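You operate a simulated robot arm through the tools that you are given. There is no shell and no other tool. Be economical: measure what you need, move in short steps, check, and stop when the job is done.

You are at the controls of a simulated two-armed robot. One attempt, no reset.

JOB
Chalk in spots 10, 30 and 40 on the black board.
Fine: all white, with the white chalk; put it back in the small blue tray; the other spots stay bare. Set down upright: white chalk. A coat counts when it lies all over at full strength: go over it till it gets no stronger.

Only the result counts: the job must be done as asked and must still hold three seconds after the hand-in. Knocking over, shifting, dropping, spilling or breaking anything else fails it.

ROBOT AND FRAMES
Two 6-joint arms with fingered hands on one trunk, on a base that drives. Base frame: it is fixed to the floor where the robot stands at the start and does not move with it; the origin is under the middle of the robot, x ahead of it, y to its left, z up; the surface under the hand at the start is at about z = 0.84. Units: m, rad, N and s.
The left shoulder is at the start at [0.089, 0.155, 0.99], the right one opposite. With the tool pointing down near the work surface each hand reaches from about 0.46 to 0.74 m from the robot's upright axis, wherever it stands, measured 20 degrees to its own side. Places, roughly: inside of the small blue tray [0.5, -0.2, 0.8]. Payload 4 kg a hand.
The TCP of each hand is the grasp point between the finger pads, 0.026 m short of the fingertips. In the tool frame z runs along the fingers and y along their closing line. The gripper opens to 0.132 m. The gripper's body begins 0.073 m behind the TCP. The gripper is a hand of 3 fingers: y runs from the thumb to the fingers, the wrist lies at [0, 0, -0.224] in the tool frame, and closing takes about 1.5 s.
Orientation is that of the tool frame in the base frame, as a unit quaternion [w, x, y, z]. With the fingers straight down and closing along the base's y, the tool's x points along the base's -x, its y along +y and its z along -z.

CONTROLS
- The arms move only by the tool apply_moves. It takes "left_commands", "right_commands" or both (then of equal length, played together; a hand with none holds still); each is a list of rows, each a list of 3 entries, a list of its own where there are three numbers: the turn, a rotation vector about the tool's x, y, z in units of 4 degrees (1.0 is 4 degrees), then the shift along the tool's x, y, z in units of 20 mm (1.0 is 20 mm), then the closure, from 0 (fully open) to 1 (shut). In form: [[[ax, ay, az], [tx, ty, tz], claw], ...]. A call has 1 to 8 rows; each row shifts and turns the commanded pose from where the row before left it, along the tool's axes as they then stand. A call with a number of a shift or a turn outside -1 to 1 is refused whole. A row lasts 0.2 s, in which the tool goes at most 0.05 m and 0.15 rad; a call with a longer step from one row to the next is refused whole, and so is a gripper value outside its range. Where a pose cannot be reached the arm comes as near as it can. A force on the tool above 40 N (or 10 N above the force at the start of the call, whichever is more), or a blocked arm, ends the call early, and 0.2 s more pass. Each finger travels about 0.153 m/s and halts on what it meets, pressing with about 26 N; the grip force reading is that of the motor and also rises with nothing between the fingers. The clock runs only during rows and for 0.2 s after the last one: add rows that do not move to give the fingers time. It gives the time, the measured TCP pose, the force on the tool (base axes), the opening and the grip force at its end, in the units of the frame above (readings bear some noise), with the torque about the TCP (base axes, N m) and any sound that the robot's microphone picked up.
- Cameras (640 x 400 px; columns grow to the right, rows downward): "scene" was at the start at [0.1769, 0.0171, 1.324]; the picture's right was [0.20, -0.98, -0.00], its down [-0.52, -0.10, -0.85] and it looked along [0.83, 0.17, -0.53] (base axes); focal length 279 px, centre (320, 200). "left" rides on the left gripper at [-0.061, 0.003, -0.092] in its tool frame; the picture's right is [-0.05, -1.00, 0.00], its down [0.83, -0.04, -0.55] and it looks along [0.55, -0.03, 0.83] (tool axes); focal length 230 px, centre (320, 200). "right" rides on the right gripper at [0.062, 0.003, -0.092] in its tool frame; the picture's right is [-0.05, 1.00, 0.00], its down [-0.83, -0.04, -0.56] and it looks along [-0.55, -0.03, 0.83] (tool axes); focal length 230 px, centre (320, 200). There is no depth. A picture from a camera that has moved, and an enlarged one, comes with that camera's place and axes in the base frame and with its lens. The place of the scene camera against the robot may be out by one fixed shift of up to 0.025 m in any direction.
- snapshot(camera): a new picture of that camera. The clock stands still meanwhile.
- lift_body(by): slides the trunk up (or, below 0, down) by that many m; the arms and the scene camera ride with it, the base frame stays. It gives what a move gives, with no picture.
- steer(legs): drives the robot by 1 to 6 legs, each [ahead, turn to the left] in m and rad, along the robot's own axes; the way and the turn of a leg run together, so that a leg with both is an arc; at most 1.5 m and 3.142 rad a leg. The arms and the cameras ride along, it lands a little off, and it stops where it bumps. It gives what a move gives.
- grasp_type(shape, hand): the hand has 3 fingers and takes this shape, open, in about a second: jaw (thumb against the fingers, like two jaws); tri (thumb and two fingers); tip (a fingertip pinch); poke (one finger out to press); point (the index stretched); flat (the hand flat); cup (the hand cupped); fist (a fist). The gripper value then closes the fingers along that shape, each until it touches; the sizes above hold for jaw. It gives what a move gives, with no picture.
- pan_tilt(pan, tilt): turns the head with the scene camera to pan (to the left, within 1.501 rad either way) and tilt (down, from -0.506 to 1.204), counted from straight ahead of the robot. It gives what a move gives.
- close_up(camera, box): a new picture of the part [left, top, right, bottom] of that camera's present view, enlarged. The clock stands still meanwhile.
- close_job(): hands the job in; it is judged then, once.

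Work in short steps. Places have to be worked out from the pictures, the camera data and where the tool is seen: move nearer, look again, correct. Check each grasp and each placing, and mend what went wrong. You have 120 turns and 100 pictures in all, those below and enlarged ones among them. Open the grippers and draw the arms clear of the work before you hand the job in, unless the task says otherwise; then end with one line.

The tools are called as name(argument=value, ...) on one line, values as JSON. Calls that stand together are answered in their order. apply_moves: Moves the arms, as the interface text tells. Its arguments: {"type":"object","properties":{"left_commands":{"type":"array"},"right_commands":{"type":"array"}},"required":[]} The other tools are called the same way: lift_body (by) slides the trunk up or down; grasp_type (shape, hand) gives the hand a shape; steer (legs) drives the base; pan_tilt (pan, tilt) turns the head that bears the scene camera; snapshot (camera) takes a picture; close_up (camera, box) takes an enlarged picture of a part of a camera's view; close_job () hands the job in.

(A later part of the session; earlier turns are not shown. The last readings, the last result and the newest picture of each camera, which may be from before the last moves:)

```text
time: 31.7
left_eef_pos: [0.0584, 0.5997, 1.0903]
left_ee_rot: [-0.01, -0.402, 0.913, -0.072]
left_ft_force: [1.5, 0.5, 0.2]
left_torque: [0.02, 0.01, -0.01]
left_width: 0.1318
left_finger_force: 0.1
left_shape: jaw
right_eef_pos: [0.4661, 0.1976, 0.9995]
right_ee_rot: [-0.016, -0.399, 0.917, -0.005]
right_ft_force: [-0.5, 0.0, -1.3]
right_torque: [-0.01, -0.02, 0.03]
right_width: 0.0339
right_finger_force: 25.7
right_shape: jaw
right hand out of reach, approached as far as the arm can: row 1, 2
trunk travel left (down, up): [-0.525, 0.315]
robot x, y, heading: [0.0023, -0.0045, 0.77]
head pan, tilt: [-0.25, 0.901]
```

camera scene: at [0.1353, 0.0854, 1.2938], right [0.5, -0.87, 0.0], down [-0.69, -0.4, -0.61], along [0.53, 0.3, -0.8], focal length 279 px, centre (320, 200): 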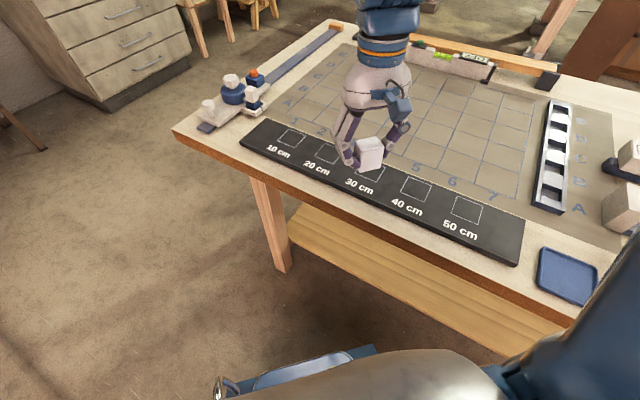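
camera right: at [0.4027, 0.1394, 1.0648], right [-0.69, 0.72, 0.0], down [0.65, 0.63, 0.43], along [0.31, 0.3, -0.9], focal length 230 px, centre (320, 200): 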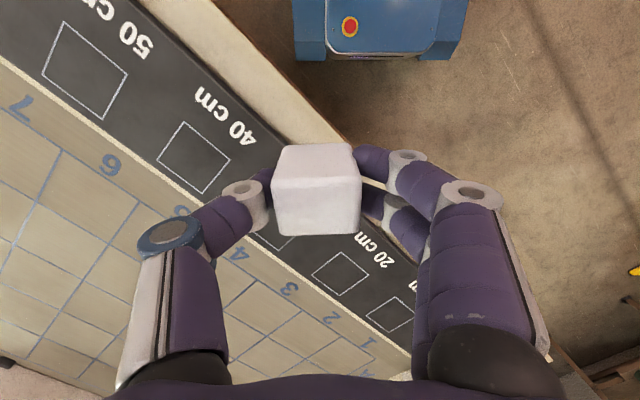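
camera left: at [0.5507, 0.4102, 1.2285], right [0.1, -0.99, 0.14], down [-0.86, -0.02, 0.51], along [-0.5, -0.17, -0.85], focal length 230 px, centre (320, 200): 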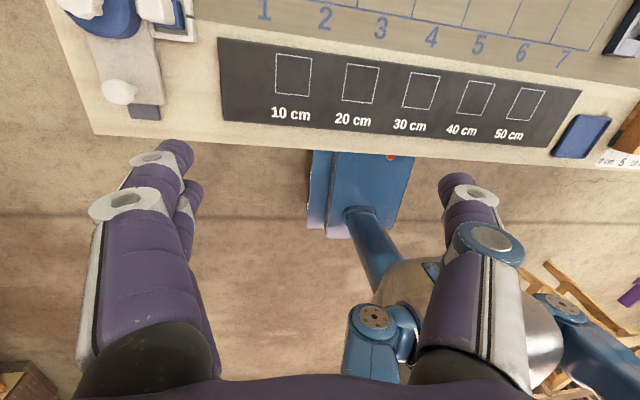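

It obeys; the sag seems to come from being near the inner reach limit. I move outward over the board and begin turning the hand back square with the board.

apply_moves(right_commands=[[[0, -0.45, 0], [-0.1, -1, 0], 0.85], [[0, 0, 0], [-0.1, -1, 0], 0.85], [[0, 0, 0], [-0.1, -1, 0], 0.85], [[0, 0, 0], [-0.1, -1, 0], 0.85], [[0, 0, 1], [0, 0, 0], 0.85], [[0, 0, 1], [0, 0, 0], 0.85], [[0, 0, 1], [0, 0, 0], 0.85], [[0, 0, 1], [0, 0, 0], 0.85]])

apply_moves(right_commands=[[[0, 0, 1], [0, 0, 0], 0.85], [[0, 0, 1], [0, 0, 0], 0.85], [[0, 0, 1], [0, 0, 0], 0.85], [[0, 0, 1], [0, 0, 0], 0.85], [[0, 0, 1], [0, 0, 0], 0.85], [[0, 0, 1], [0, 0, 0], 0.85], [[0, 0, 1], [0, 0, 0], 0.85], [[0, 0, 0], [0, 0, 0], 0.85]])

snapshot(camera="right")

snapshot(camera="scene")

```text
time: 33.5
left_eef_pos: [0.0589, 0.6003, 1.0904]
left_ee_rot: [-0.01, -0.401, 0.913, -0.073]
left_ft_force: [-0.5, 0.5, -0.7]
left_torque: [-0.01, 0.01, 0.01]
left_width: 0.1316
left_finger_force: 0.1
left_shape: jaw
right_eef_pos: [0.5321, 0.1507, 1.0096]
right_ee_rot: [0.011, -0.267, 0.964, 0.008]
right_ft_force: [0.0, 0.1, -0.8]
right_torque: [0.02, -0.01, 0.01]
right_width: 0.0338
right_finger_force: 26.2
right_shape: jaw
right hand out of reach, approached as far as the arm can: row 1
trunk travel left (down, up): [-0.525, 0.315]
robot x, y, heading: [0.0021, -0.0032, 0.767]
head pan, tilt: [-0.25, 0.901]
```

```text
time: 35.3
left_eef_pos: [0.06, 0.5999, 1.0914]
left_ee_rot: [-0.01, -0.401, 0.913, -0.073]
left_ft_force: [-0.3, 0.4, 0.3]
left_torque: [0.01, 0.03, -0.03]
left_width: 0.1323
left_finger_force: 0.0
left_shape: jaw
right_eef_pos: [0.5296, 0.1504, 1.0087]
right_ee_rot: [0.008, -0.026, 1.0, 0.011]
right_ft_force: [-0.6, -0.5, -0.5]
right_torque: [-0.02, 0.02, 0.02]
right_width: 0.0338
right_finger_force: 25.8
right_shape: jaw
trunk travel left (down, up): [-0.525, 0.315]
robot x, y, heading: [0.0012, 0.0013, 0.77]
head pan, tilt: [-0.25, 0.901]
```

```text
69 pictures are left
camera right: at [0.4671, 0.1492, 1.1002], right [0.0, 1.0, 0.02], down [0.82, -0.01, 0.57], along [0.57, 0.02, -0.82], focal length 230 px, centre (320, 200)
```

right: 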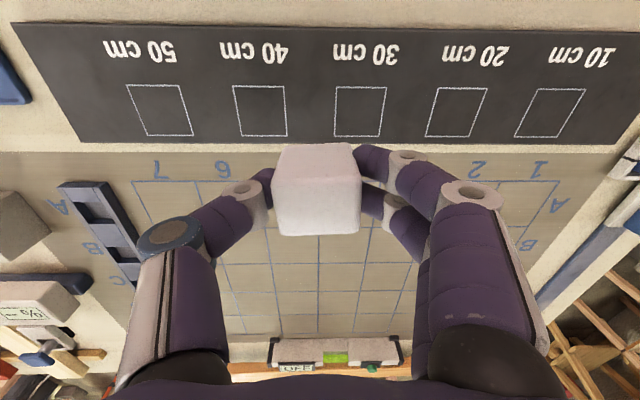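

```text
68 pictures are left
camera scene: at [0.1352, 0.0851, 1.2939], right [0.5, -0.87, 0.0], down [-0.69, -0.4, -0.61], along [0.53, 0.3, -0.8], focal length 279 px, centre (320, 200)
```

scene: 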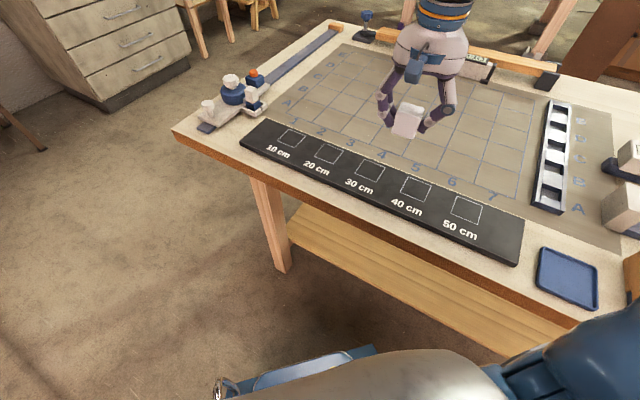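

All five boxes are in view and the hand is square. I zoom in to measure them.

close_up(camera="right", box=[220, 70, 400, 150])

close_up(camera="right", box=[420, 70, 600, 150])

```text
3.56 times, centred on (310, 110) of right
camera zoom: at [0.4671, 0.1492, 1.1002], right [0.0, 1.0, 0.02], down [0.82, -0.01, 0.57], along [0.57, 0.02, -0.82], focal length 818 px, centre (356, 520)
```

zoom: 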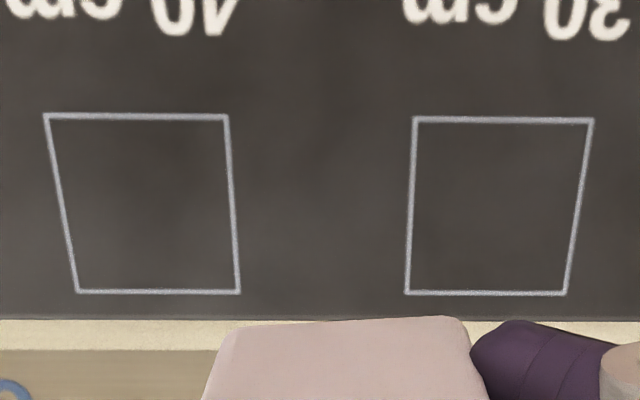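

```text
3.56 times, centred on (510, 110) of right
camera zoom: at [0.4671, 0.1492, 1.1002], right [0.0, 1.0, 0.02], down [0.82, -0.01, 0.57], along [0.57, 0.02, -0.82], focal length 818 px, centre (-356, 520)
```

zoom: 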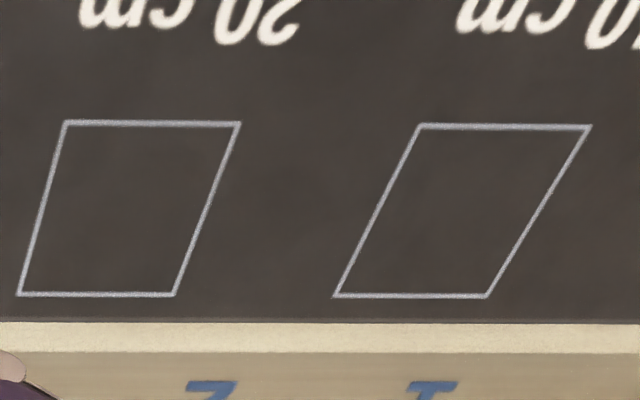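

Measured: board top z≈0.855, boxes 48 mm square; 40 at [0.528, 0.095], 30 at [0.529, 0.195], 10 at [0.531, 0.395]. I level the tool and go above box 40 at z≈0.93.

apply_moves(right_commands=[[[0.31, 0.23, 0.4], [0.03, -0.7, 1], 0.85], [[0, 0, 0.4], [0.03, -0.7, 1], 0.85], [[0, 0, 0], [0.03, -0.7, 1], 0.85], [[0, 0, 0], [0, -0.7, 0.9], 0.85], [[0, 0, 0], [0, 0, 0], 0.85]])

snapshot(camera="right")

close_up(camera="scene", box=[340, 120, 500, 220])

```text
time: 36.5
left_eef_pos: [0.0582, 0.5991, 1.0903]
left_ee_rot: [-0.01, -0.402, 0.913, -0.073]
left_ft_force: [-0.3, 0.4, -0.5]
left_torque: [0.04, -0.03, 0.02]
left_width: 0.1319
left_finger_force: 0.0
left_shape: jaw
right_eef_pos: [0.5306, 0.0948, 0.9221]
right_ee_rot: [-0.006, 0.002, 1.0, -0.006]
right_ft_force: [0.1, -0.7, -1.4]
right_torque: [-0.02, 0.01, 0.02]
right_width: 0.0338
right_finger_force: 26.8
right_shape: jaw
trunk travel left (down, up): [-0.525, 0.315]
robot x, y, heading: [0.0036, -0.0035, 0.767]
head pan, tilt: [-0.25, 0.901]
```

```text
65 pictures are left
camera right: at [0.4694, 0.0997, 1.016], right [0.06, 1.0, -0.01], down [0.84, -0.04, 0.55], along [0.55, -0.04, -0.84], focal length 230 px, centre (320, 200)
```

right: 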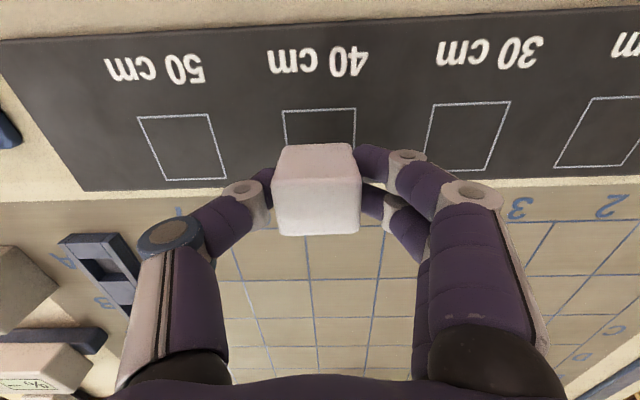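

```text
4.00 times, centred on (420, 170) of scene
camera zoom: at [0.1347, 0.0856, 1.2939], right [0.5, -0.87, 0.01], down [-0.69, -0.4, -0.61], along [0.53, 0.3, -0.8], focal length 1115 px, centre (-80, 320)
```

zoom: 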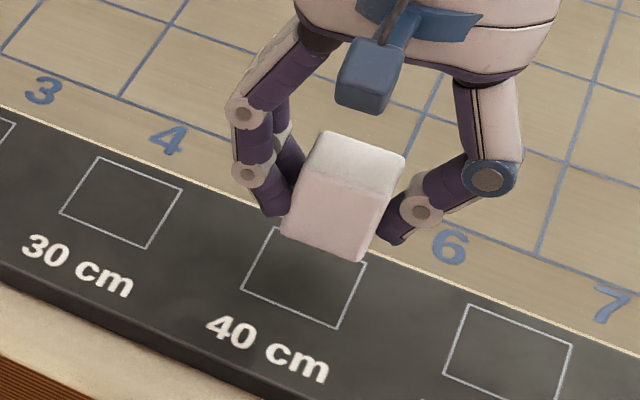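

Chalk hangs right above box 40. I trim the tilt and descend gently toward contact.

apply_moves(right_commands=[[[-0.17, -0.17, 0], [0.1, 0, 0.3], 0.85], [[0, 0, 0], [0, 0, 0.3], 0.85], [[0, 0, 0], [0, 0, 0.25], 0.85], [[0, 0, 0], [0, 0, 0.15], 0.85], [[0, 0, 0], [0, 0, 0], 0.85]])

close_up(camera="scene", box=[340, 120, 500, 220])

```text
time: 37.7
left_eef_pos: [0.0596, 0.5992, 1.0915]
left_ee_rot: [-0.01, -0.402, 0.913, -0.074]
left_ft_force: [-0.2, 0.8, -0.1]
left_torque: [-0.01, 0.01, 0.01]
left_width: 0.1321
left_finger_force: 0.2
left_shape: jaw
right_eef_pos: [0.528, 0.0959, 0.9094]
right_ee_rot: [0.005, 0.001, 1.0, 0.004]
right_ft_force: [-0.2, -0.4, -0.9]
right_torque: [0.0, -0.01, 0.02]
right_width: 0.034
right_finger_force: 26.4
right_shape: jaw
trunk travel left (down, up): [-0.525, 0.315]
robot x, y, heading: [0.0044, -0.0028, 0.769]
head pan, tilt: [-0.25, 0.901]
```

```text
4.00 times, centred on (420, 170) of scene
camera zoom: at [0.1352, 0.0851, 1.2939], right [0.5, -0.87, 0.0], down [-0.69, -0.4, -0.61], along [0.53, 0.3, -0.8], focal length 1115 px, centre (-80, 320)
```

zoom: 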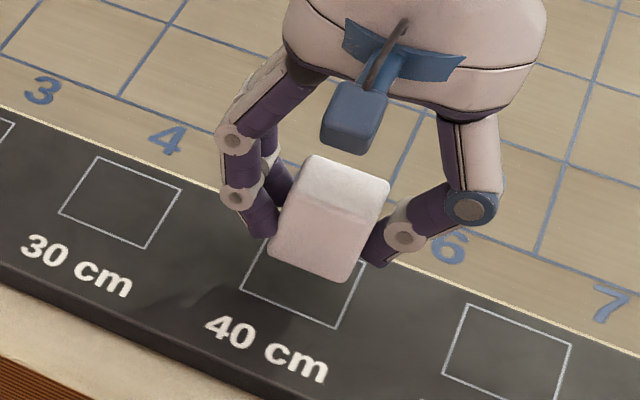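

No contact yet at z=0.909; going on in 3 mm steps.

apply_moves(right_commands=[[[0, 0, 0], [0, 0, 0.15], 0.85], [[0, 0, 0], [0, 0, 0.15], 0.85], [[0, 0, 0], [0, 0, 0.15], 0.85], [[0, 0, 0], [0, 0, 0], 0.85], [[0, 0, 0], [0, 0, 0], 0.85]])

```text
time: 38.9
left_eef_pos: [0.0583, 0.5998, 1.0906]
left_ee_rot: [-0.01, -0.401, 0.913, -0.073]
left_ft_force: [0.3, 0.9, 0.5]
left_torque: [-0.02, -0.01, -0.02]
left_width: 0.1319
left_finger_force: 0.1
left_shape: jaw
right_eef_pos: [0.5282, 0.0966, 0.9029]
right_ee_rot: [0.008, 0.002, 1.0, 0.007]
right_ft_force: [0.0, 0.9, -0.9]
right_torque: [0.0, 0.0, -0.01]
right_width: 0.0336
right_finger_force: 26.2
right_shape: jaw
trunk travel left (down, up): [-0.525, 0.315]
robot x, y, heading: [0.0049, -0.0054, 0.769]
head pan, tilt: [-0.25, 0.901]
```

Still free; I correct the slight tilt and continue down.

apply_moves(right_commands=[[[0.2, 0.23, 0], [0, 0, 0.15], 0.85], [[0, 0, 0], [0, 0, 0.15], 0.85], [[0, 0, 0], [0, 0, 0], 0.85], [[0, 0, 0], [0, 0, 0], 0.85]])

close_up(camera="scene", box=[340, 120, 500, 220])

```text
time: 39.9
left_eef_pos: [0.0592, 0.5999, 1.0908]
left_ee_rot: [-0.011, -0.401, 0.913, -0.072]
left_ft_force: [0.6, 0.7, 0.0]
left_torque: [0.02, -0.01, 0.01]
left_width: 0.1317
left_finger_force: 0.0
left_shape: jaw
right_eef_pos: [0.5286, 0.0957, 0.8973]
right_ee_rot: [0.0, 0.001, 1.0, 0.0]
right_ft_force: [0.1, -0.2, -0.7]
right_torque: [0.01, -0.01, 0.02]
right_width: 0.034
right_finger_force: 26.1
right_shape: jaw
trunk travel left (down, up): [-0.525, 0.315]
robot x, y, heading: [0.0014, -0.005, 0.772]
head pan, tilt: [-0.25, 0.901]
```

```text
4.00 times, centred on (420, 170) of scene
camera zoom: at [0.1352, 0.0851, 1.2939], right [0.5, -0.87, 0.0], down [-0.69, -0.4, -0.61], along [0.53, 0.3, -0.8], focal length 1115 px, centre (-80, 320)
```

zoom: 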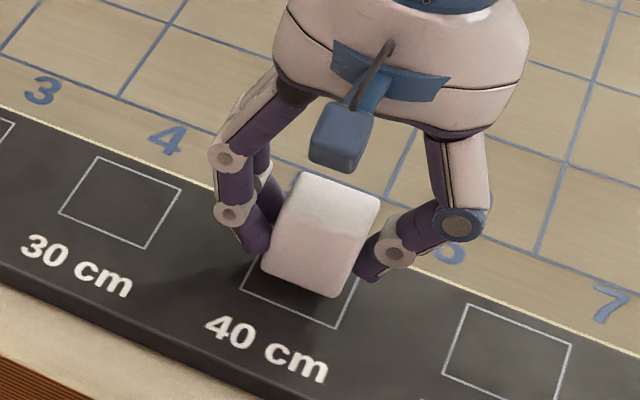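

Level and nearly down. Smaller steps now.

apply_moves(right_commands=[[[0, 0, 0], [0, 0, 0.1], 0.85], [[0, 0, 0], [0, 0, 0.1], 0.85], [[0, 0, 0], [0, 0, 0], 0.85], [[0, 0, 0], [0, 0, 0], 0.85]])

```text
time: 40.9
left_eef_pos: [0.0586, 0.5994, 1.0915]
left_ee_rot: [-0.009, -0.402, 0.913, -0.073]
left_ft_force: [-1.1, -1.1, 0.8]
left_torque: [-0.02, -0.03, -0.02]
left_width: 0.1318
left_finger_force: 0.1
left_shape: jaw
right_eef_pos: [0.5288, 0.0967, 0.8915]
right_ee_rot: [0.0, 0.001, 1.0, 0.0]
right_ft_force: [-0.2, 0.0, -0.6]
right_torque: [-0.03, 0.05, 0.0]
right_width: 0.0343
right_finger_force: 25.8
right_shape: jaw
trunk travel left (down, up): [-0.525, 0.315]
robot x, y, heading: [0.0012, -0.0034, 0.772]
head pan, tilt: [-0.25, 0.901]
```

apply_moves(right_commands=[[[0, 0, 0], [0, 0, 0.1], 0.85], [[0, 0, 0], [0, 0, 0], 0.85], [[0, 0, 0], [0, 0, 0], 0.85]])

close_up(camera="scene", box=[340, 120, 500, 220])

```text
time: 41.7
left_eef_pos: [0.059, 0.5997, 1.0906]
left_ee_rot: [-0.01, -0.402, 0.913, -0.073]
left_ft_force: [0.2, 1.2, 0.1]
left_torque: [-0.01, -0.03, -0.02]
left_width: 0.1322
left_finger_force: 0.0
left_shape: jaw
right_eef_pos: [0.5283, 0.0964, 0.8905]
right_ee_rot: [0.0, 0.002, 1.0, 0.0]
right_ft_force: [0.5, -0.6, -1.1]
right_torque: [0.01, -0.03, 0.01]
right_width: 0.0337
right_finger_force: 26.2
right_shape: jaw
trunk travel left (down, up): [-0.525, 0.315]
robot x, y, heading: [0.0011, -0.0029, 0.777]
head pan, tilt: [-0.25, 0.901]
```

```text
4.00 times, centred on (420, 170) of scene
camera zoom: at [0.1352, 0.0851, 1.2939], right [0.5, -0.87, 0.0], down [-0.69, -0.4, -0.61], along [0.53, 0.3, -0.8], focal length 1115 px, centre (-80, 320)
```

zoom: 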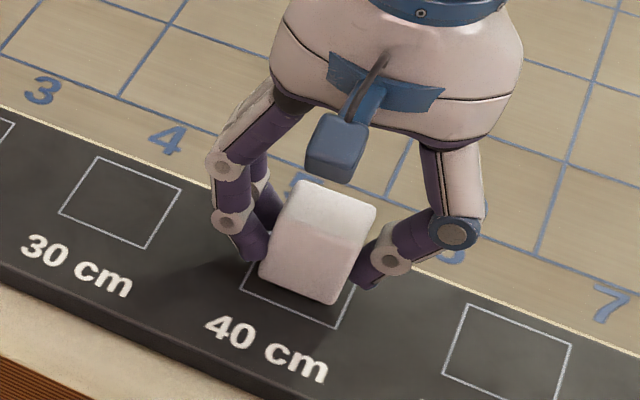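

Not yet touching by force; 2 mm more at a time.

apply_moves(right_commands=[[[0, 0, 0], [0, 0, 0.1], 0.85], [[0, 0, 0], [0, 0, 0], 0.85], [[0, 0, 0], [0, 0, 0], 0.85]])

apply_moves(right_commands=[[[0, 0, 0], [0, 0, 0.1], 0.85], [[0, 0, 0], [0, 0, 0], 0.85], [[0, 0, 0], [0, 0, 0], 0.85]])

```text
time: 42.5
left_eef_pos: [0.0579, 0.5997, 1.0912]
left_ee_rot: [-0.01, -0.401, 0.913, -0.074]
left_ft_force: [-0.4, 0.8, 0.6]
left_torque: [0.0, -0.01, -0.01]
left_width: 0.132
left_finger_force: 0.0
left_shape: jaw
right_eef_pos: [0.5291, 0.0966, 0.8888]
right_ee_rot: [0.001, 0.002, 1.0, 0.0]
right_ft_force: [1.3, 0.1, 9.9]
right_torque: [-0.02, -0.05, 0.03]
right_width: 0.0339
right_finger_force: 26.8
right_shape: jaw
trunk travel left (down, up): [-0.525, 0.315]
robot x, y, heading: [0.0017, -0.0022, 0.773]
head pan, tilt: [-0.25, 0.901]
```

```text
time: 43.3
left_eef_pos: [0.0574, 0.5999, 1.092]
left_ee_rot: [-0.009, -0.401, 0.913, -0.074]
left_ft_force: [0.2, -0.1, -0.4]
left_torque: [0.0, 0.01, 0.02]
left_width: 0.132
left_finger_force: 0.1
left_shape: jaw
right_eef_pos: [0.5281, 0.0966, 0.888]
right_ee_rot: [0.002, 0.002, 1.0, 0.001]
right_ft_force: [8.5, 0.1, 26.3]
right_torque: [-0.01, -0.13, 0.03]
right_width: 0.035
right_finger_force: 25.9
right_shape: jaw
trunk travel left (down, up): [-0.525, 0.315]
robot x, y, heading: [0.0034, -0.0039, 0.768]
head pan, tilt: [-0.25, 0.901]
```

Contact at z≈0.889; 26 N is more than needed, so I ease off 1 mm and start rubbing along x.

apply_moves(right_commands=[[[0, 0, 0], [0, 0, -0.05], 0.85], [[0, 0, 0], [-0.3, 0, 0], 0.85], [[0, 0, 0], [-0.3, 0, 0], 0.85], [[0, 0, 0], [0, -0.5, 0], 0.85], [[0, 0, 0], [0.3, 0, 0], 0.85], [[0, 0, 0], [0.3, 0, 0], 0.85], [[0, 0, 0], [0.3, 0, 0], 0.85], [[0, 0, 0], [0.3, 0, 0], 0.85]])

close_up(camera="scene", box=[340, 120, 500, 220])

```text
time: 45.1
left_eef_pos: [0.0582, 0.5998, 1.0917]
left_ee_rot: [-0.01, -0.402, 0.913, -0.074]
left_ft_force: [-0.6, 0.0, 0.7]
left_torque: [-0.03, 0.0, -0.02]
left_width: 0.1319
left_finger_force: 0.0
left_shape: jaw
right_eef_pos: [0.5167, 0.086, 0.8885]
right_ee_rot: [0.001, 0.002, 1.0, 0.0]
right_ft_force: [8.2, -0.5, 19.5]
right_torque: [0.13, -0.16, -0.08]
right_width: 0.036
right_finger_force: 26.2
right_shape: jaw
trunk travel left (down, up): [-0.525, 0.315]
robot x, y, heading: [0.0049, -0.0016, 0.776]
head pan, tilt: [-0.25, 0.901]
```

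```text
4.00 times, centred on (420, 170) of scene
camera zoom: at [0.1337, 0.0847, 1.2941], right [0.5, -0.87, 0.01], down [-0.69, -0.4, -0.61], along [0.53, 0.3, -0.79], focal length 1115 px, centre (-80, 320)
```

zoom: 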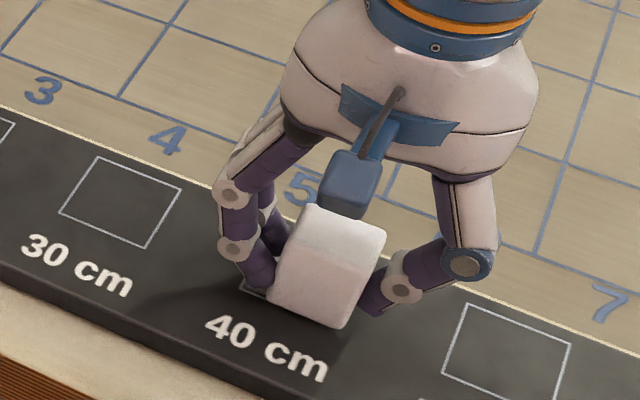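

Rubbing works mechanically, and width crept up a bit, so I lower the pressure and sweep the other lanes.

apply_moves(right_commands=[[[0, 0, 0], [0, 0.43, -0.03], 0.9], [[0, 0, 0], [-0.3, 0, 0], 0.9], [[0, 0, 0], [-0.3, 0, 0], 0.9], [[0, 0, 0], [-0.3, 0, 0], 0.9], [[0, 0, 0], [-0.3, 0, 0], 0.9], [[0, 0, 0], [0, 0.43, 0], 0.9], [[0, 0, 0], [0.3, 0, 0], 0.9], [[0, 0, 0], [0.3, 0, 0], 0.9]])

close_up(camera="scene", box=[340, 120, 500, 220])

snapshot(camera="right")

```text
time: 46.9
left_eef_pos: [0.0576, 0.5993, 1.0917]
left_ee_rot: [-0.01, -0.402, 0.913, -0.074]
left_ft_force: [1.1, 0.0, -0.4]
left_torque: [0.0, 0.0, 0.0]
left_width: 0.132
left_finger_force: 0.1
left_shape: jaw
right_eef_pos: [0.5271, 0.1029, 0.8885]
right_ee_rot: [0.002, 0.002, 1.0, 0.0]
right_ft_force: [4.7, -0.6, 10.5]
right_torque: [-0.03, -0.1, -0.01]
right_width: 0.036
right_finger_force: 25.8
right_shape: jaw
trunk travel left (down, up): [-0.525, 0.315]
robot x, y, heading: [0.0037, -0.0025, 0.769]
head pan, tilt: [-0.25, 0.901]
```

```text
4.00 times, centred on (420, 170) of scene
camera zoom: at [0.1342, 0.0849, 1.294], right [0.5, -0.87, 0.01], down [-0.69, -0.4, -0.61], along [0.53, 0.3, -0.79], focal length 1115 px, centre (-80, 320)
```

zoom: 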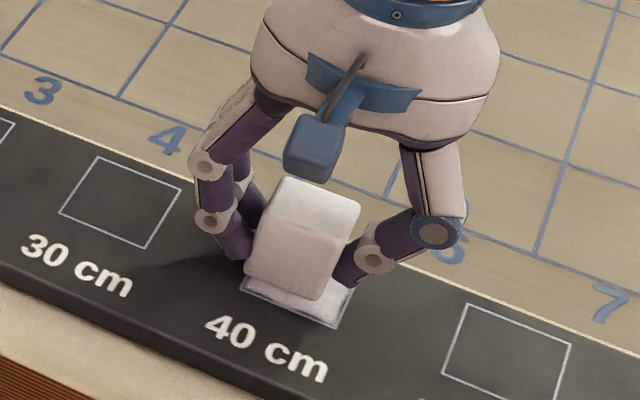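

```text
58 pictures are left
camera right: at [0.4656, 0.1073, 0.981], right [0.06, 1.0, 0.0], down [0.83, -0.05, 0.56], along [0.56, -0.03, -0.83], focal length 230 px, centre (320, 200)
```

right: 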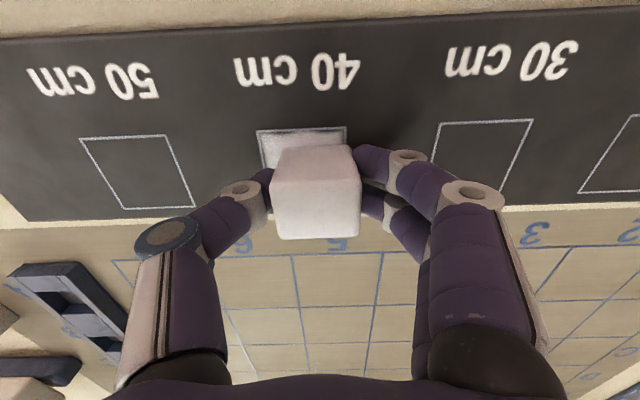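

A white coat is showing. I finish this lane and do a second pass, then look.

apply_moves(right_commands=[[[0, 0, 0], [0.3, 0, 0], 0.9], [[0, 0, 0], [0.3, 0, 0], 0.9], [[0, 0, 0], [0, -0.4, 0], 0.9], [[0, 0, 0], [0, -0.4, 0], 0.9], [[0, 0, 0], [-0.3, 0, 0], 0.9], [[0, 0, 0], [-0.3, 0, 0], 0.9], [[0, 0, 0], [-0.3, 0, 0], 0.9], [[0, 0, 0], [-0.3, 0, 0], 0.9]])

apply_moves(right_commands=[[[0, 0, 0], [0, 0.43, 0], 0.9], [[0, 0, 0], [0, 0.43, 0], 0.9], [[0, 0, 0], [0.4, 0, 0], 0.9], [[0, 0, 0], [0.4, 0, 0], 0.9], [[0, 0, 0], [0.4, 0, 0], 0.9], [[0, 0, 0], [0, -0.43, 0], 0.9], [[0, 0, 0], [0, 0, -0.8], 0.9], [[0, 0, 0], [-1, 0, -0.8], 0.9]])

snapshot(camera="right")

close_up(camera="scene", box=[340, 120, 500, 220])

```text
time: 48.7
left_eef_pos: [0.0584, 0.5993, 1.0916]
left_ee_rot: [-0.009, -0.402, 0.913, -0.074]
left_ft_force: [0.3, 0.0, -1.0]
left_torque: [0.0, 0.0, 0.0]
left_width: 0.132
left_finger_force: 0.1
left_shape: jaw
right_eef_pos: [0.5398, 0.0886, 0.8896]
right_ee_rot: [0.0, 0.002, 1.0, 0.001]
right_ft_force: [-2.2, 0.6, 5.0]
right_torque: [0.04, -0.01, 0.0]
right_width: 0.0359
right_finger_force: 25.9
right_shape: jaw
trunk travel left (down, up): [-0.525, 0.315]
robot x, y, heading: [0.0038, -0.002, 0.77]
head pan, tilt: [-0.25, 0.901]
```

```text
time: 50.5
left_eef_pos: [0.0601, 0.5998, 1.0909]
left_ee_rot: [-0.011, -0.402, 0.913, -0.074]
left_ft_force: [0.2, 0.3, -0.2]
left_torque: [0.01, 0.0, 0.01]
left_width: 0.1317
left_finger_force: 0.0
left_shape: jaw
right_eef_pos: [0.537, 0.0961, 0.9206]
right_ee_rot: [-0.001, 0.002, 1.0, 0.0]
right_ft_force: [0.6, 0.4, -1.1]
right_torque: [0.0, 0.0, -0.02]
right_width: 0.0356
right_finger_force: 25.8
right_shape: jaw
trunk travel left (down, up): [-0.525, 0.315]
robot x, y, heading: [0.0017, -0.0032, 0.769]
head pan, tilt: [-0.25, 0.901]
```

```text
57 pictures are left
camera right: at [0.4756, 0.0997, 1.0123], right [0.06, 1.0, 0.0], down [0.83, -0.05, 0.55], along [0.55, -0.03, -0.83], focal length 230 px, centre (320, 200)
```

right: 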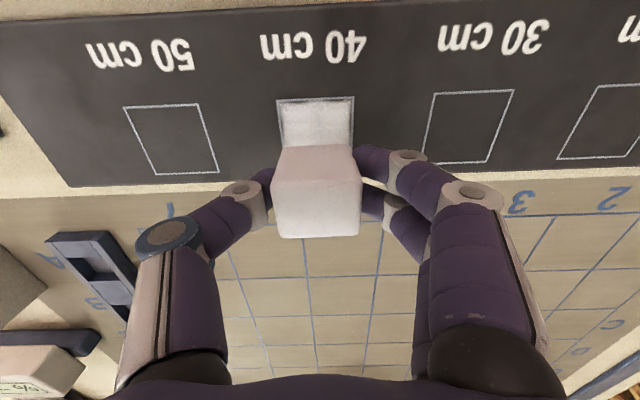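

```text
4.00 times, centred on (420, 170) of scene
camera zoom: at [0.1362, 0.0848, 1.2937], right [0.5, -0.87, 0.0], down [-0.69, -0.4, -0.61], along [0.53, 0.3, -0.8], focal length 1115 px, centre (-80, 320)
```

zoom: 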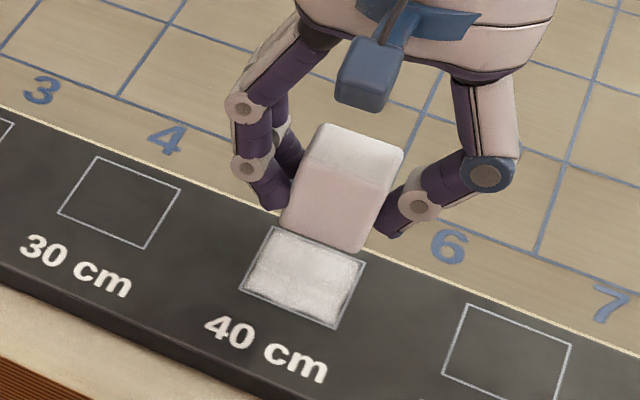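

Good coverage but weaker at the edges. I move the hand aside for an unobstructed close look.

apply_moves(right_commands=[[[0, 0, 0], [-1, 0, -0.5], 0.9], [[0, 0, 0], [-1, 0, 0], 0.9], [[0, 0, 0], [-1, 0, 0], 0.9], [[0, 0, 0], [0, 0, 0], 0.9]])

close_up(camera="right", box=[260, 50, 380, 140])

close_up(camera="scene", box=[384, 165, 448, 205])

```text
time: 51.5
left_eef_pos: [0.0582, 0.5991, 1.0915]
left_ee_rot: [-0.009, -0.401, 0.913, -0.074]
left_ft_force: [-0.1, -1.3, 0.0]
left_torque: [-0.01, -0.01, 0.01]
left_width: 0.1322
left_finger_force: 0.0
left_shape: jaw
right_eef_pos: [0.597, 0.0969, 0.9294]
right_ee_rot: [0.0, 0.002, 1.0, 0.0]
right_ft_force: [0.8, -0.2, -1.5]
right_torque: [-0.01, -0.01, 0.0]
right_width: 0.0356
right_finger_force: 25.9
right_shape: jaw
trunk travel left (down, up): [-0.525, 0.315]
robot x, y, heading: [0.0006, -0.0042, 0.768]
head pan, tilt: [-0.25, 0.901]
```

```text
4.44 times, centred on (320, 95) of right
camera zoom: at [0.5351, 0.1002, 1.022], right [0.05, 1.0, 0.0], down [0.83, -0.05, 0.56], along [0.55, -0.03, -0.83], focal length 1022 px, centre (320, 667)
```

zoom: 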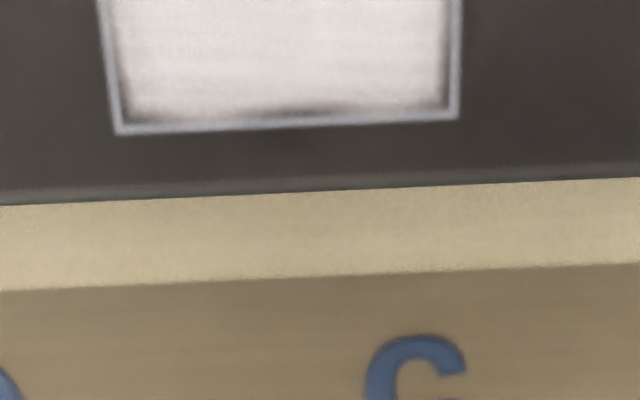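

```text
10.00 times, centred on (416, 185) of scene
camera zoom: at [0.1349, 0.085, 1.2939], right [0.5, -0.87, 0.0], down [-0.69, -0.4, -0.61], along [0.53, 0.3, -0.79], focal length 2788 px, centre (-640, 350)
```

zoom: 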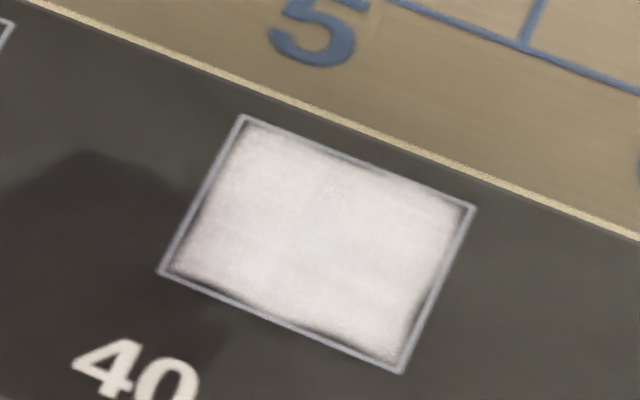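

The coat is clipped to the box; only thin edges are weak. I go back for a wider pass.

apply_moves(right_commands=[[[0, 0, 0], [1, 0, 0.2], 0.9], [[0, 0, 0], [1, 0, 0.2], 0.9], [[0, 0, 0], [1, 0, 0.3], 0.9], [[0, 0, 0], [0.45, -0.1, 0.5], 0.9], [[0, 0, 0], [0, 0, 0.4], 0.9], [[0, 0, 0], [0, 0, 0.3], 0.9], [[0, 0, 0], [0, 0, 0.1], 0.9], [[0, 0, 0], [0, 0, 0], 0.9]])

```text
time: 53.3
left_eef_pos: [0.0588, 0.6006, 1.0909]
left_ee_rot: [-0.01, -0.402, 0.913, -0.072]
left_ft_force: [0.0, -0.2, -0.1]
left_torque: [0.0, 0.01, 0.0]
left_width: 0.1319
left_finger_force: 0.0
left_shape: jaw
right_eef_pos: [0.528, 0.0944, 0.8892]
right_ee_rot: [0.0, 0.002, 1.0, 0.0]
right_ft_force: [0.5, 0.1, -0.4]
right_torque: [0.02, 0.02, 0.0]
right_width: 0.0354
right_finger_force: 26.0
right_shape: jaw
trunk travel left (down, up): [-0.525, 0.315]
robot x, y, heading: [0.0011, -0.0064, 0.769]
head pan, tilt: [-0.25, 0.901]
```

At the verge of contact again. I press lightly and go around a wider loop (±15 mm x, ±12 mm y).

apply_moves(right_commands=[[[0, 0, 0], [-0.4, 0, 0.08], 0.9], [[0, 0, 0], [-0.35, 0, 0], 0.9], [[0, 0, 0], [0, -0.6, 0], 0.9], [[0, 0, 0], [0.5, 0, 0], 0.9], [[0, 0, 0], [0.5, 0, 0], 0.9], [[0, 0, 0], [0.5, 0, 0], 0.9], [[0, 0, 0], [0, 0.6, 0], 0.9], [[0, 0, 0], [0, 0.6, 0], 0.9]])

apply_moves(right_commands=[[[0, 0, 0], [-0.5, 0, 0], 0.9], [[0, 0, 0], [-0.5, 0, 0], 0.9], [[0, 0, 0], [-0.5, 0, 0], 0.9], [[0, 0, 0], [0, -0.6, 0], 0.9], [[0, 0, 0], [0, -0.6, 0], 0.9], [[0, 0, 0], [0.5, 0, 0], 0.9], [[0, 0, 0], [0.5, 0, 0], 0.9], [[0, 0, 0], [0.5, 0, 0], 0.9]])

apply_moves(right_commands=[[[0, 0, 0], [0, 0.6, 0], 0.9], [[0, 0, 0], [-0.5, 0, 0], 0.9], [[0, 0, 0], [-0.5, 0, 0], 0.9], [[0, 0, 0], [-0.5, 0, 0], 0.9], [[0, 0, 0], [0, 0.6, 0], 0.9], [[0, 0, 0], [0.5, 0, 0], 0.9], [[0, 0, 0], [0.5, 0, 0], 0.9], [[0, 0, 0], [0.5, 0, 0], 0.9]])

apply_moves(right_commands=[[[0, 0, 0], [0, -0.6, 0], 0.9], [[0, 0, 0], [0, -0.6, 0], 0.9], [[0, 0, 0], [-0.4, 0.6, 0], 0.9], [[0, 0, 0], [-0.35, 0, 0], 0.9], [[0, 0, 0], [0, 0, -1], 0.9], [[0, 0, 0], [-1, 0, -1], 0.9], [[0, 0, 0], [-1, 0, 0], 0.9], [[0, 0, 0], [-1, 0, 0], 0.9]])

close_up(camera="scene", box=[384, 165, 448, 205])

snapshot(camera="right")

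```text
time: 55.1
left_eef_pos: [0.0577, 0.5991, 1.0901]
left_ee_rot: [-0.01, -0.402, 0.913, -0.074]
left_ft_force: [-0.1, -0.6, -0.3]
left_torque: [0.01, -0.01, -0.02]
left_width: 0.1321
left_finger_force: 0.1
left_shape: jaw
right_eef_pos: [0.511, 0.1067, 0.8887]
right_ee_rot: [0.0, 0.001, 1.0, 0.001]
right_ft_force: [0.3, -0.8, 2.3]
right_torque: [0.01, 0.0, -0.01]
right_width: 0.0357
right_finger_force: 26.1
right_shape: jaw
trunk travel left (down, up): [-0.525, 0.315]
robot x, y, heading: [0.0036, -0.0035, 0.769]
head pan, tilt: [-0.25, 0.901]
```

```text
time: 56.9
left_eef_pos: [0.0568, 0.5996, 1.092]
left_ee_rot: [-0.009, -0.402, 0.913, -0.073]
left_ft_force: [-0.4, 0.3, 1.0]
left_torque: [-0.01, -0.01, 0.0]
left_width: 0.1319
left_finger_force: 0.1
left_shape: jaw
right_eef_pos: [0.5105, 0.0825, 0.8864]
right_ee_rot: [-0.002, 0.001, 1.0, -0.005]
right_ft_force: [10.5, 0.8, 31.9]
right_torque: [0.06, -0.2, -0.01]
right_width: 0.0365
right_finger_force: 26.0
right_shape: jaw
trunk travel left (down, up): [-0.525, 0.315]
robot x, y, heading: [0.0002, -0.0059, 0.767]
head pan, tilt: [-0.25, 0.901]
```

```text
time: 58.7
left_eef_pos: [0.0592, 0.5993, 1.0908]
left_ee_rot: [-0.009, -0.401, 0.913, -0.073]
left_ft_force: [-0.3, 0.8, 0.4]
left_torque: [0.02, 0.02, 0.02]
left_width: 0.132
left_finger_force: 0.1
left_shape: jaw
right_eef_pos: [0.5121, 0.1066, 0.889]
right_ee_rot: [0.0, 0.001, 1.0, 0.0]
right_ft_force: [-1.0, -0.1, -0.2]
right_torque: [0.04, 0.04, 0.01]
right_width: 0.036
right_finger_force: 26.2
right_shape: jaw
trunk travel left (down, up): [-0.525, 0.315]
robot x, y, heading: [0.0014, -0.0042, 0.769]
head pan, tilt: [-0.25, 0.901]
```

```text
time: 60.5
left_eef_pos: [0.0596, 0.5995, 1.0909]
left_ee_rot: [-0.011, -0.402, 0.913, -0.072]
left_ft_force: [0.5, 0.9, -0.5]
left_torque: [0.02, -0.02, 0.0]
left_width: 0.1321
left_finger_force: 0.1
left_shape: jaw
right_eef_pos: [0.5894, 0.0929, 0.9284]
right_ee_rot: [-0.001, 0.0, 1.0, 0.0]
right_ft_force: [-0.3, -0.5, -0.9]
right_torque: [0.02, 0.01, 0.0]
right_width: 0.0355
right_finger_force: 25.7
right_shape: jaw
trunk travel left (down, up): [-0.525, 0.315]
robot x, y, heading: [0.0006, -0.0013, 0.771]
head pan, tilt: [-0.25, 0.901]
```

```text
10.00 times, centred on (416, 185) of scene
camera zoom: at [0.136, 0.0852, 1.2938], right [0.5, -0.87, 0.0], down [-0.69, -0.4, -0.61], along [0.53, 0.3, -0.8], focal length 2788 px, centre (-640, 350)
```

zoom: 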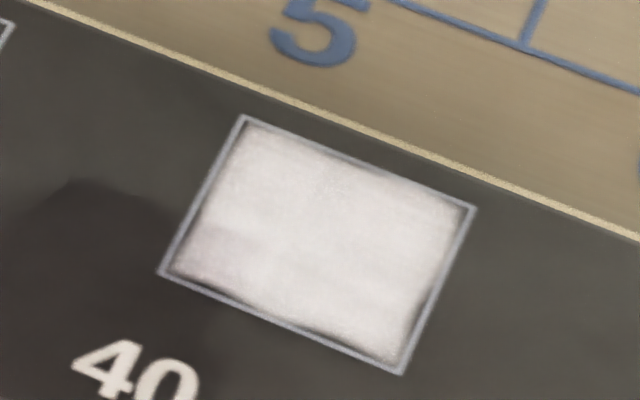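

```text
52 pictures are left
camera right: at [0.5272, 0.0974, 1.0209], right [0.05, 1.0, 0.0], down [0.83, -0.05, 0.55], along [0.55, -0.03, -0.83], focal length 230 px, centre (320, 200)
```

right: 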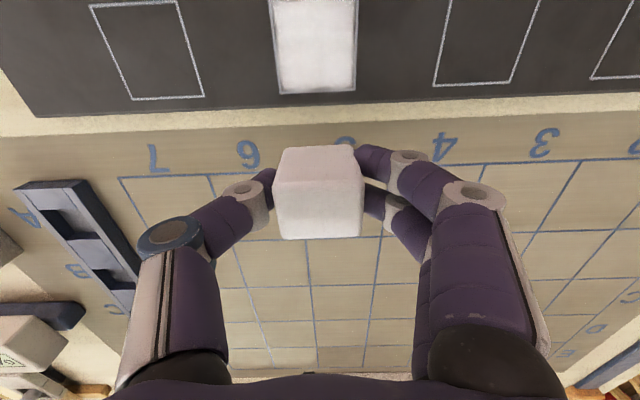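

The coat is uniform except toward the +y/−x corner, where pressure was nil. I go back pressing a bit more on that side.

apply_moves(right_commands=[[[0, 0, 0], [1, 0.2, 0.2], 0.9], [[0, 0, 0], [1, 0.2, 0.2], 0.9], [[0, 0, 0], [0.6, 0.25, 0.3], 0.9], [[0, 0, 0], [0, 0, 0.5], 0.9], [[0, 0, 0], [0, 0, 0.4], 0.9], [[0, 0, 0], [0, 0, 0.3], 0.9], [[0, 0, 0], [0, 0, 0.1], 0.9], [[0, 0, 0], [0, 0, 0], 0.9]])

```text
time: 62.3
left_eef_pos: [0.0585, 0.5994, 1.0914]
left_ee_rot: [-0.011, -0.402, 0.913, -0.072]
left_ft_force: [-0.5, -0.4, -0.5]
left_torque: [-0.03, 0.0, 0.02]
left_width: 0.1322
left_finger_force: 0.0
left_shape: jaw
right_eef_pos: [0.5369, 0.1075, 0.8885]
right_ee_rot: [0.0, 0.001, 1.0, 0.0]
right_ft_force: [-0.9, -0.2, -0.2]
right_torque: [0.01, -0.01, 0.01]
right_width: 0.0353
right_finger_force: 26.2
right_shape: jaw
trunk travel left (down, up): [-0.525, 0.315]
robot x, y, heading: [0.0083, -0.0044, 0.768]
head pan, tilt: [-0.25, 0.901]
```

No contact force yet; I press 2 mm further and sweep the +y lane back and forth.

apply_moves(right_commands=[[[0, 0, 0], [-0.4, 0.05, 0.08], 0.9], [[0, 0, 0], [0, 0, 0.04], 0.9], [[0, 0, 0], [0.4, 0, 0], 0.9], [[0, 0, 0], [0.5, 0, 0], 0.9], [[0, 0, 0], [0, 0, 0], 0.9]])

apply_moves(right_commands=[[[0, 0, 0], [0.4, 0, 0], 0.9], [[0, 0, 0], [0.4, 0, 0], 0.9], [[0, 0, 0], [0, 0, 0], 0.9]])

```text
time: 63.5
left_eef_pos: [0.0582, 0.5998, 1.091]
left_ee_rot: [-0.009, -0.402, 0.913, -0.074]
left_ft_force: [-0.1, -0.3, 1.0]
left_torque: [0.03, -0.02, -0.03]
left_width: 0.132
left_finger_force: 0.1
left_shape: jaw
right_eef_pos: [0.5257, 0.1087, 0.8864]
right_ee_rot: [0.001, 0.002, 1.0, 0.001]
right_ft_force: [4.4, 0.4, 12.9]
right_torque: [0.08, -0.09, -0.02]
right_width: 0.0354
right_finger_force: 26.4
right_shape: jaw
trunk travel left (down, up): [-0.525, 0.315]
robot x, y, heading: [0.0013, -0.0009, 0.771]
head pan, tilt: [-0.25, 0.901]
```

```text
time: 64.3
left_eef_pos: [0.0587, 0.5996, 1.0906]
left_ee_rot: [-0.009, -0.402, 0.913, -0.073]
left_ft_force: [-0.4, 0.0, 0.6]
left_torque: [-0.03, -0.01, 0.02]
left_width: 0.1318
left_finger_force: 0.0
left_shape: jaw
right_eef_pos: [0.5093, 0.1069, 0.8855]
right_ee_rot: [0.001, 0.001, 1.0, 0.0]
right_ft_force: [5.6, -1.0, 14.4]
right_torque: [0.09, -0.09, -0.03]
right_width: 0.0354
right_finger_force: 26.3
right_shape: jaw
trunk travel left (down, up): [-0.525, 0.315]
robot x, y, heading: [0.0022, -0.0041, 0.769]
head pan, tilt: [-0.25, 0.901]
```

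13–14 N now. I sweep the whole box in lanes from here.

apply_moves(right_commands=[[[0, 0, 0], [-0.6, 0, 0], 0.9], [[0, 0, 0], [-0.6, 0, 0], 0.9], [[0, 0, 0], [-0.6, 0, 0], 0.9], [[0, 0, 0], [0, -0.4, 0], 0.9], [[0, 0, 0], [0.6, 0, 0], 0.9], [[0, 0, 0], [0.6, 0, 0], 0.9], [[0, 0, 0], [0.6, 0, 0], 0.9], [[0, 0, 0], [0, -0.4, 0], 0.9]])

apply_moves(right_commands=[[[0, 0, 0], [-0.6, 0, 0], 0.9], [[0, 0, 0], [-0.6, 0, 0], 0.9], [[0, 0, 0], [-0.6, 0, 0], 0.9], [[0, 0, 0], [0, -0.45, 0], 0.9], [[0, 0, 0], [0.6, 0, 0], 0.9], [[0, 0, 0], [0.6, 0, 0], 0.9], [[0, 0, 0], [0.6, 0, 0], 0.9], [[0, 0, 0], [0, 0.4, 0], 0.9]])

apply_moves(right_commands=[[[0, 0, 0], [0, 0.5, 0], 0.9], [[0, 0, 0], [0, 0.4, 0], 0.9], [[0, 0, 0], [-0.6, 0, 0], 0.9], [[0, 0, 0], [-0.6, 0, 0], 0.9], [[0, 0, 0], [-0.6, 0, 0], 0.9], [[0, 0, 0], [0, -0.6, 0], 0.9], [[0, 0, 0], [0, -0.6, 0], 0.9], [[0, 0, 0], [0, 0, 0], 0.9]])

apply_moves(right_commands=[[[0, 0, 0], [0, 0, -1], 0.9], [[0, 0, 0], [-0.8, 0.5, -1], 0.9], [[0, 0, 0], [-1, 0, 0], 0.9], [[0, 0, 0], [-1, 0, 0], 0.9], [[0, 0, 0], [0, 0, 0], 0.9]])

close_up(camera="scene", box=[384, 165, 448, 205])

snapshot(camera="right")

```text
time: 66.1
left_eef_pos: [0.056, 0.5989, 1.0912]
left_ee_rot: [-0.009, -0.401, 0.913, -0.073]
left_ft_force: [-0.4, -0.7, -0.7]
left_torque: [0.03, 0.0, -0.01]
left_width: 0.1321
left_finger_force: 0.0
left_shape: jaw
right_eef_pos: [0.5064, 0.0929, 0.8865]
right_ee_rot: [0.0, 0.001, 1.0, 0.0]
right_ft_force: [-0.9, 6.8, 15.0]
right_torque: [0.18, -0.01, -0.01]
right_width: 0.0359
right_finger_force: 26.0
right_shape: jaw
trunk travel left (down, up): [-0.525, 0.315]
robot x, y, heading: [0.002, -0.0058, 0.77]
head pan, tilt: [-0.25, 0.901]
```

```text
time: 67.9
left_eef_pos: [0.0592, 0.6007, 1.0908]
left_ee_rot: [-0.01, -0.402, 0.913, -0.074]
left_ft_force: [-0.2, 0.0, -0.7]
left_torque: [0.02, -0.04, -0.02]
left_width: 0.1322
left_finger_force: 0.0
left_shape: jaw
right_eef_pos: [0.5087, 0.0933, 0.8864]
right_ee_rot: [0.0, 0.002, 1.0, 0.0]
right_ft_force: [-1.3, -2.6, 6.7]
right_torque: [-0.06, 0.01, 0.0]
right_width: 0.0358
right_finger_force: 25.6
right_shape: jaw
trunk travel left (down, up): [-0.525, 0.315]
robot x, y, heading: [0.0063, -0.0035, 0.77]
head pan, tilt: [-0.25, 0.901]
```

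```text
time: 69.7
left_eef_pos: [0.0582, 0.6006, 1.0902]
left_ee_rot: [-0.01, -0.401, 0.913, -0.074]
left_ft_force: [0.6, 0.3, -0.3]
left_torque: [0.03, -0.04, 0.01]
left_width: 0.1319
left_finger_force: 0.0
left_shape: jaw
right_eef_pos: [0.5454, 0.0857, 0.887]
right_ee_rot: [0.001, 0.002, 1.0, 0.0]
right_ft_force: [1.2, 2.8, 10.2]
right_torque: [0.07, -0.01, -0.02]
right_width: 0.0355
right_finger_force: 26.4
right_shape: jaw
trunk travel left (down, up): [-0.525, 0.315]
robot x, y, heading: [0.0041, -0.0006, 0.769]
head pan, tilt: [-0.25, 0.901]
```

```text
time: 70.9
left_eef_pos: [0.0592, 0.5989, 1.0922]
left_ee_rot: [-0.01, -0.402, 0.913, -0.073]
left_ft_force: [0.0, 0.9, 0.8]
left_torque: [0.02, 0.02, -0.01]
left_width: 0.1322
left_finger_force: 0.0
left_shape: jaw
right_eef_pos: [0.6013, 0.0942, 0.926]
right_ee_rot: [-0.001, 0.002, 1.0, 0.0]
right_ft_force: [0.0, -0.4, 0.0]
right_torque: [0.0, 0.03, 0.03]
right_width: 0.0355
right_finger_force: 25.6
right_shape: jaw
trunk travel left (down, up): [-0.525, 0.315]
robot x, y, heading: [0.0039, -0.0064, 0.772]
head pan, tilt: [-0.25, 0.901]
```

```text
10.00 times, centred on (416, 185) of scene
camera zoom: at [0.1349, 0.0851, 1.2939], right [0.5, -0.87, 0.0], down [-0.69, -0.4, -0.61], along [0.53, 0.3, -0.79], focal length 2788 px, centre (-640, 350)
```

zoom: 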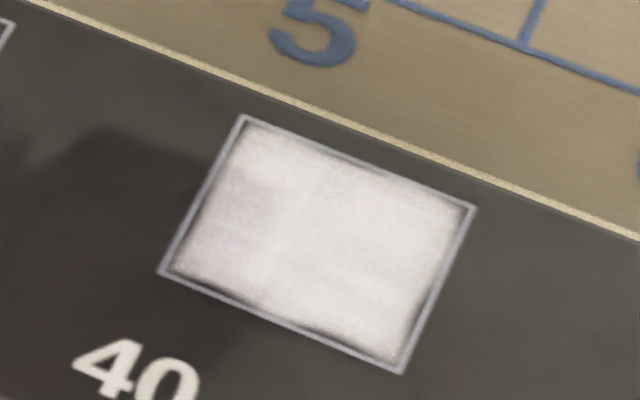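

```text
50 pictures are left
camera right: at [0.54, 0.0986, 1.019], right [0.05, 1.0, 0.0], down [0.83, -0.05, 0.56], along [0.55, -0.03, -0.83], focal length 230 px, centre (320, 200)
```

right: 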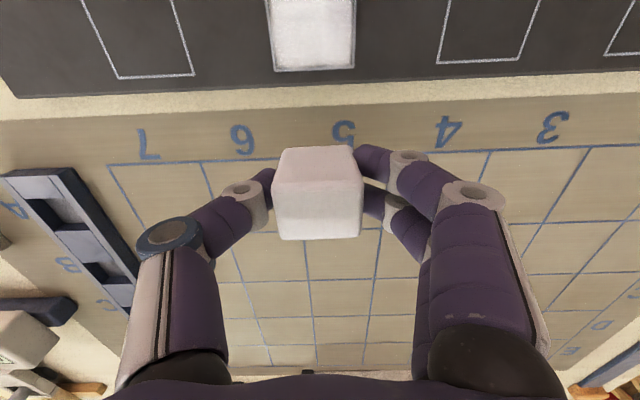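

Box 40 no longer changes, so it's saturated. I move to box 30 at [0.529, 0.195].

apply_moves(right_commands=[[[0, 0, 0], [0.9, 1, 0.1], 0.9], [[0, 0, 0], [0.9, 1, 0.1], 0.9], [[0, 0, 0], [0.9, 1, 0.1], 0.9], [[0, 0, 0], [0.9, 1, 0.1], 0.9], [[0, 0, 0], [0, 1, 0.1], 0.9], [[0, 0, 0], [0, 0.05, 0.4], 0.9], [[0, 0, 0], [0, 0, 0.4], 0.9], [[0, 0, 0], [0, 0, 0.1], 0.9]])

snapshot(camera="right")

close_up(camera="scene", box=[300, 105, 460, 205])

```text
time: 72.7
left_eef_pos: [0.0591, 0.5998, 1.0916]
left_ee_rot: [-0.009, -0.402, 0.913, -0.073]
left_ft_force: [-0.2, 0.4, 0.2]
left_torque: [0.03, -0.02, -0.01]
left_width: 0.1318
left_finger_force: 0.1
left_shape: jaw
right_eef_pos: [0.5288, 0.1948, 0.8976]
right_ee_rot: [0.0, 0.002, 1.0, 0.0]
right_ft_force: [0.8, 0.0, -1.3]
right_torque: [-0.04, 0.04, 0.02]
right_width: 0.0354
right_finger_force: 26.1
right_shape: jaw
trunk travel left (down, up): [-0.525, 0.315]
robot x, y, heading: [0.0053, -0.0041, 0.767]
head pan, tilt: [-0.25, 0.901]
```

```text
49 pictures are left
camera right: at [0.4679, 0.1994, 0.9906], right [0.06, 1.0, 0.0], down [0.83, -0.05, 0.55], along [0.55, -0.03, -0.83], focal length 230 px, centre (320, 200)
```

right: 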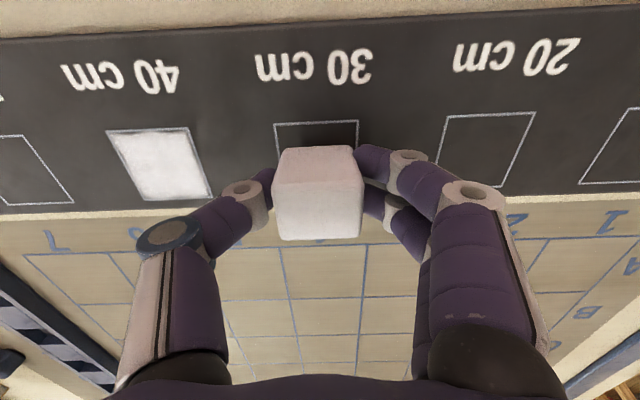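

```text
4.00 times, centred on (380, 155) of scene
camera zoom: at [0.1353, 0.0852, 1.2939], right [0.5, -0.87, 0.0], down [-0.69, -0.4, -0.61], along [0.53, 0.3, -0.8], focal length 1115 px, centre (80, 380)
```

zoom: 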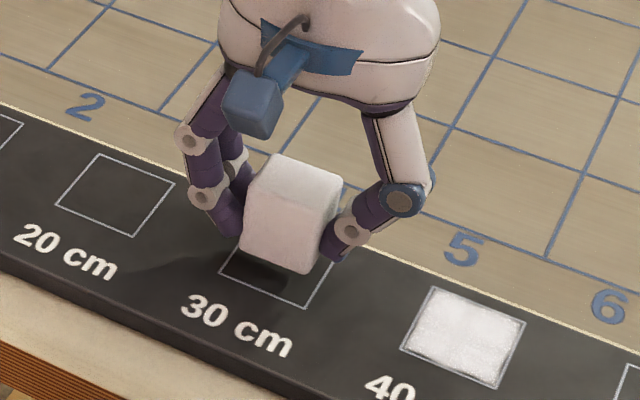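

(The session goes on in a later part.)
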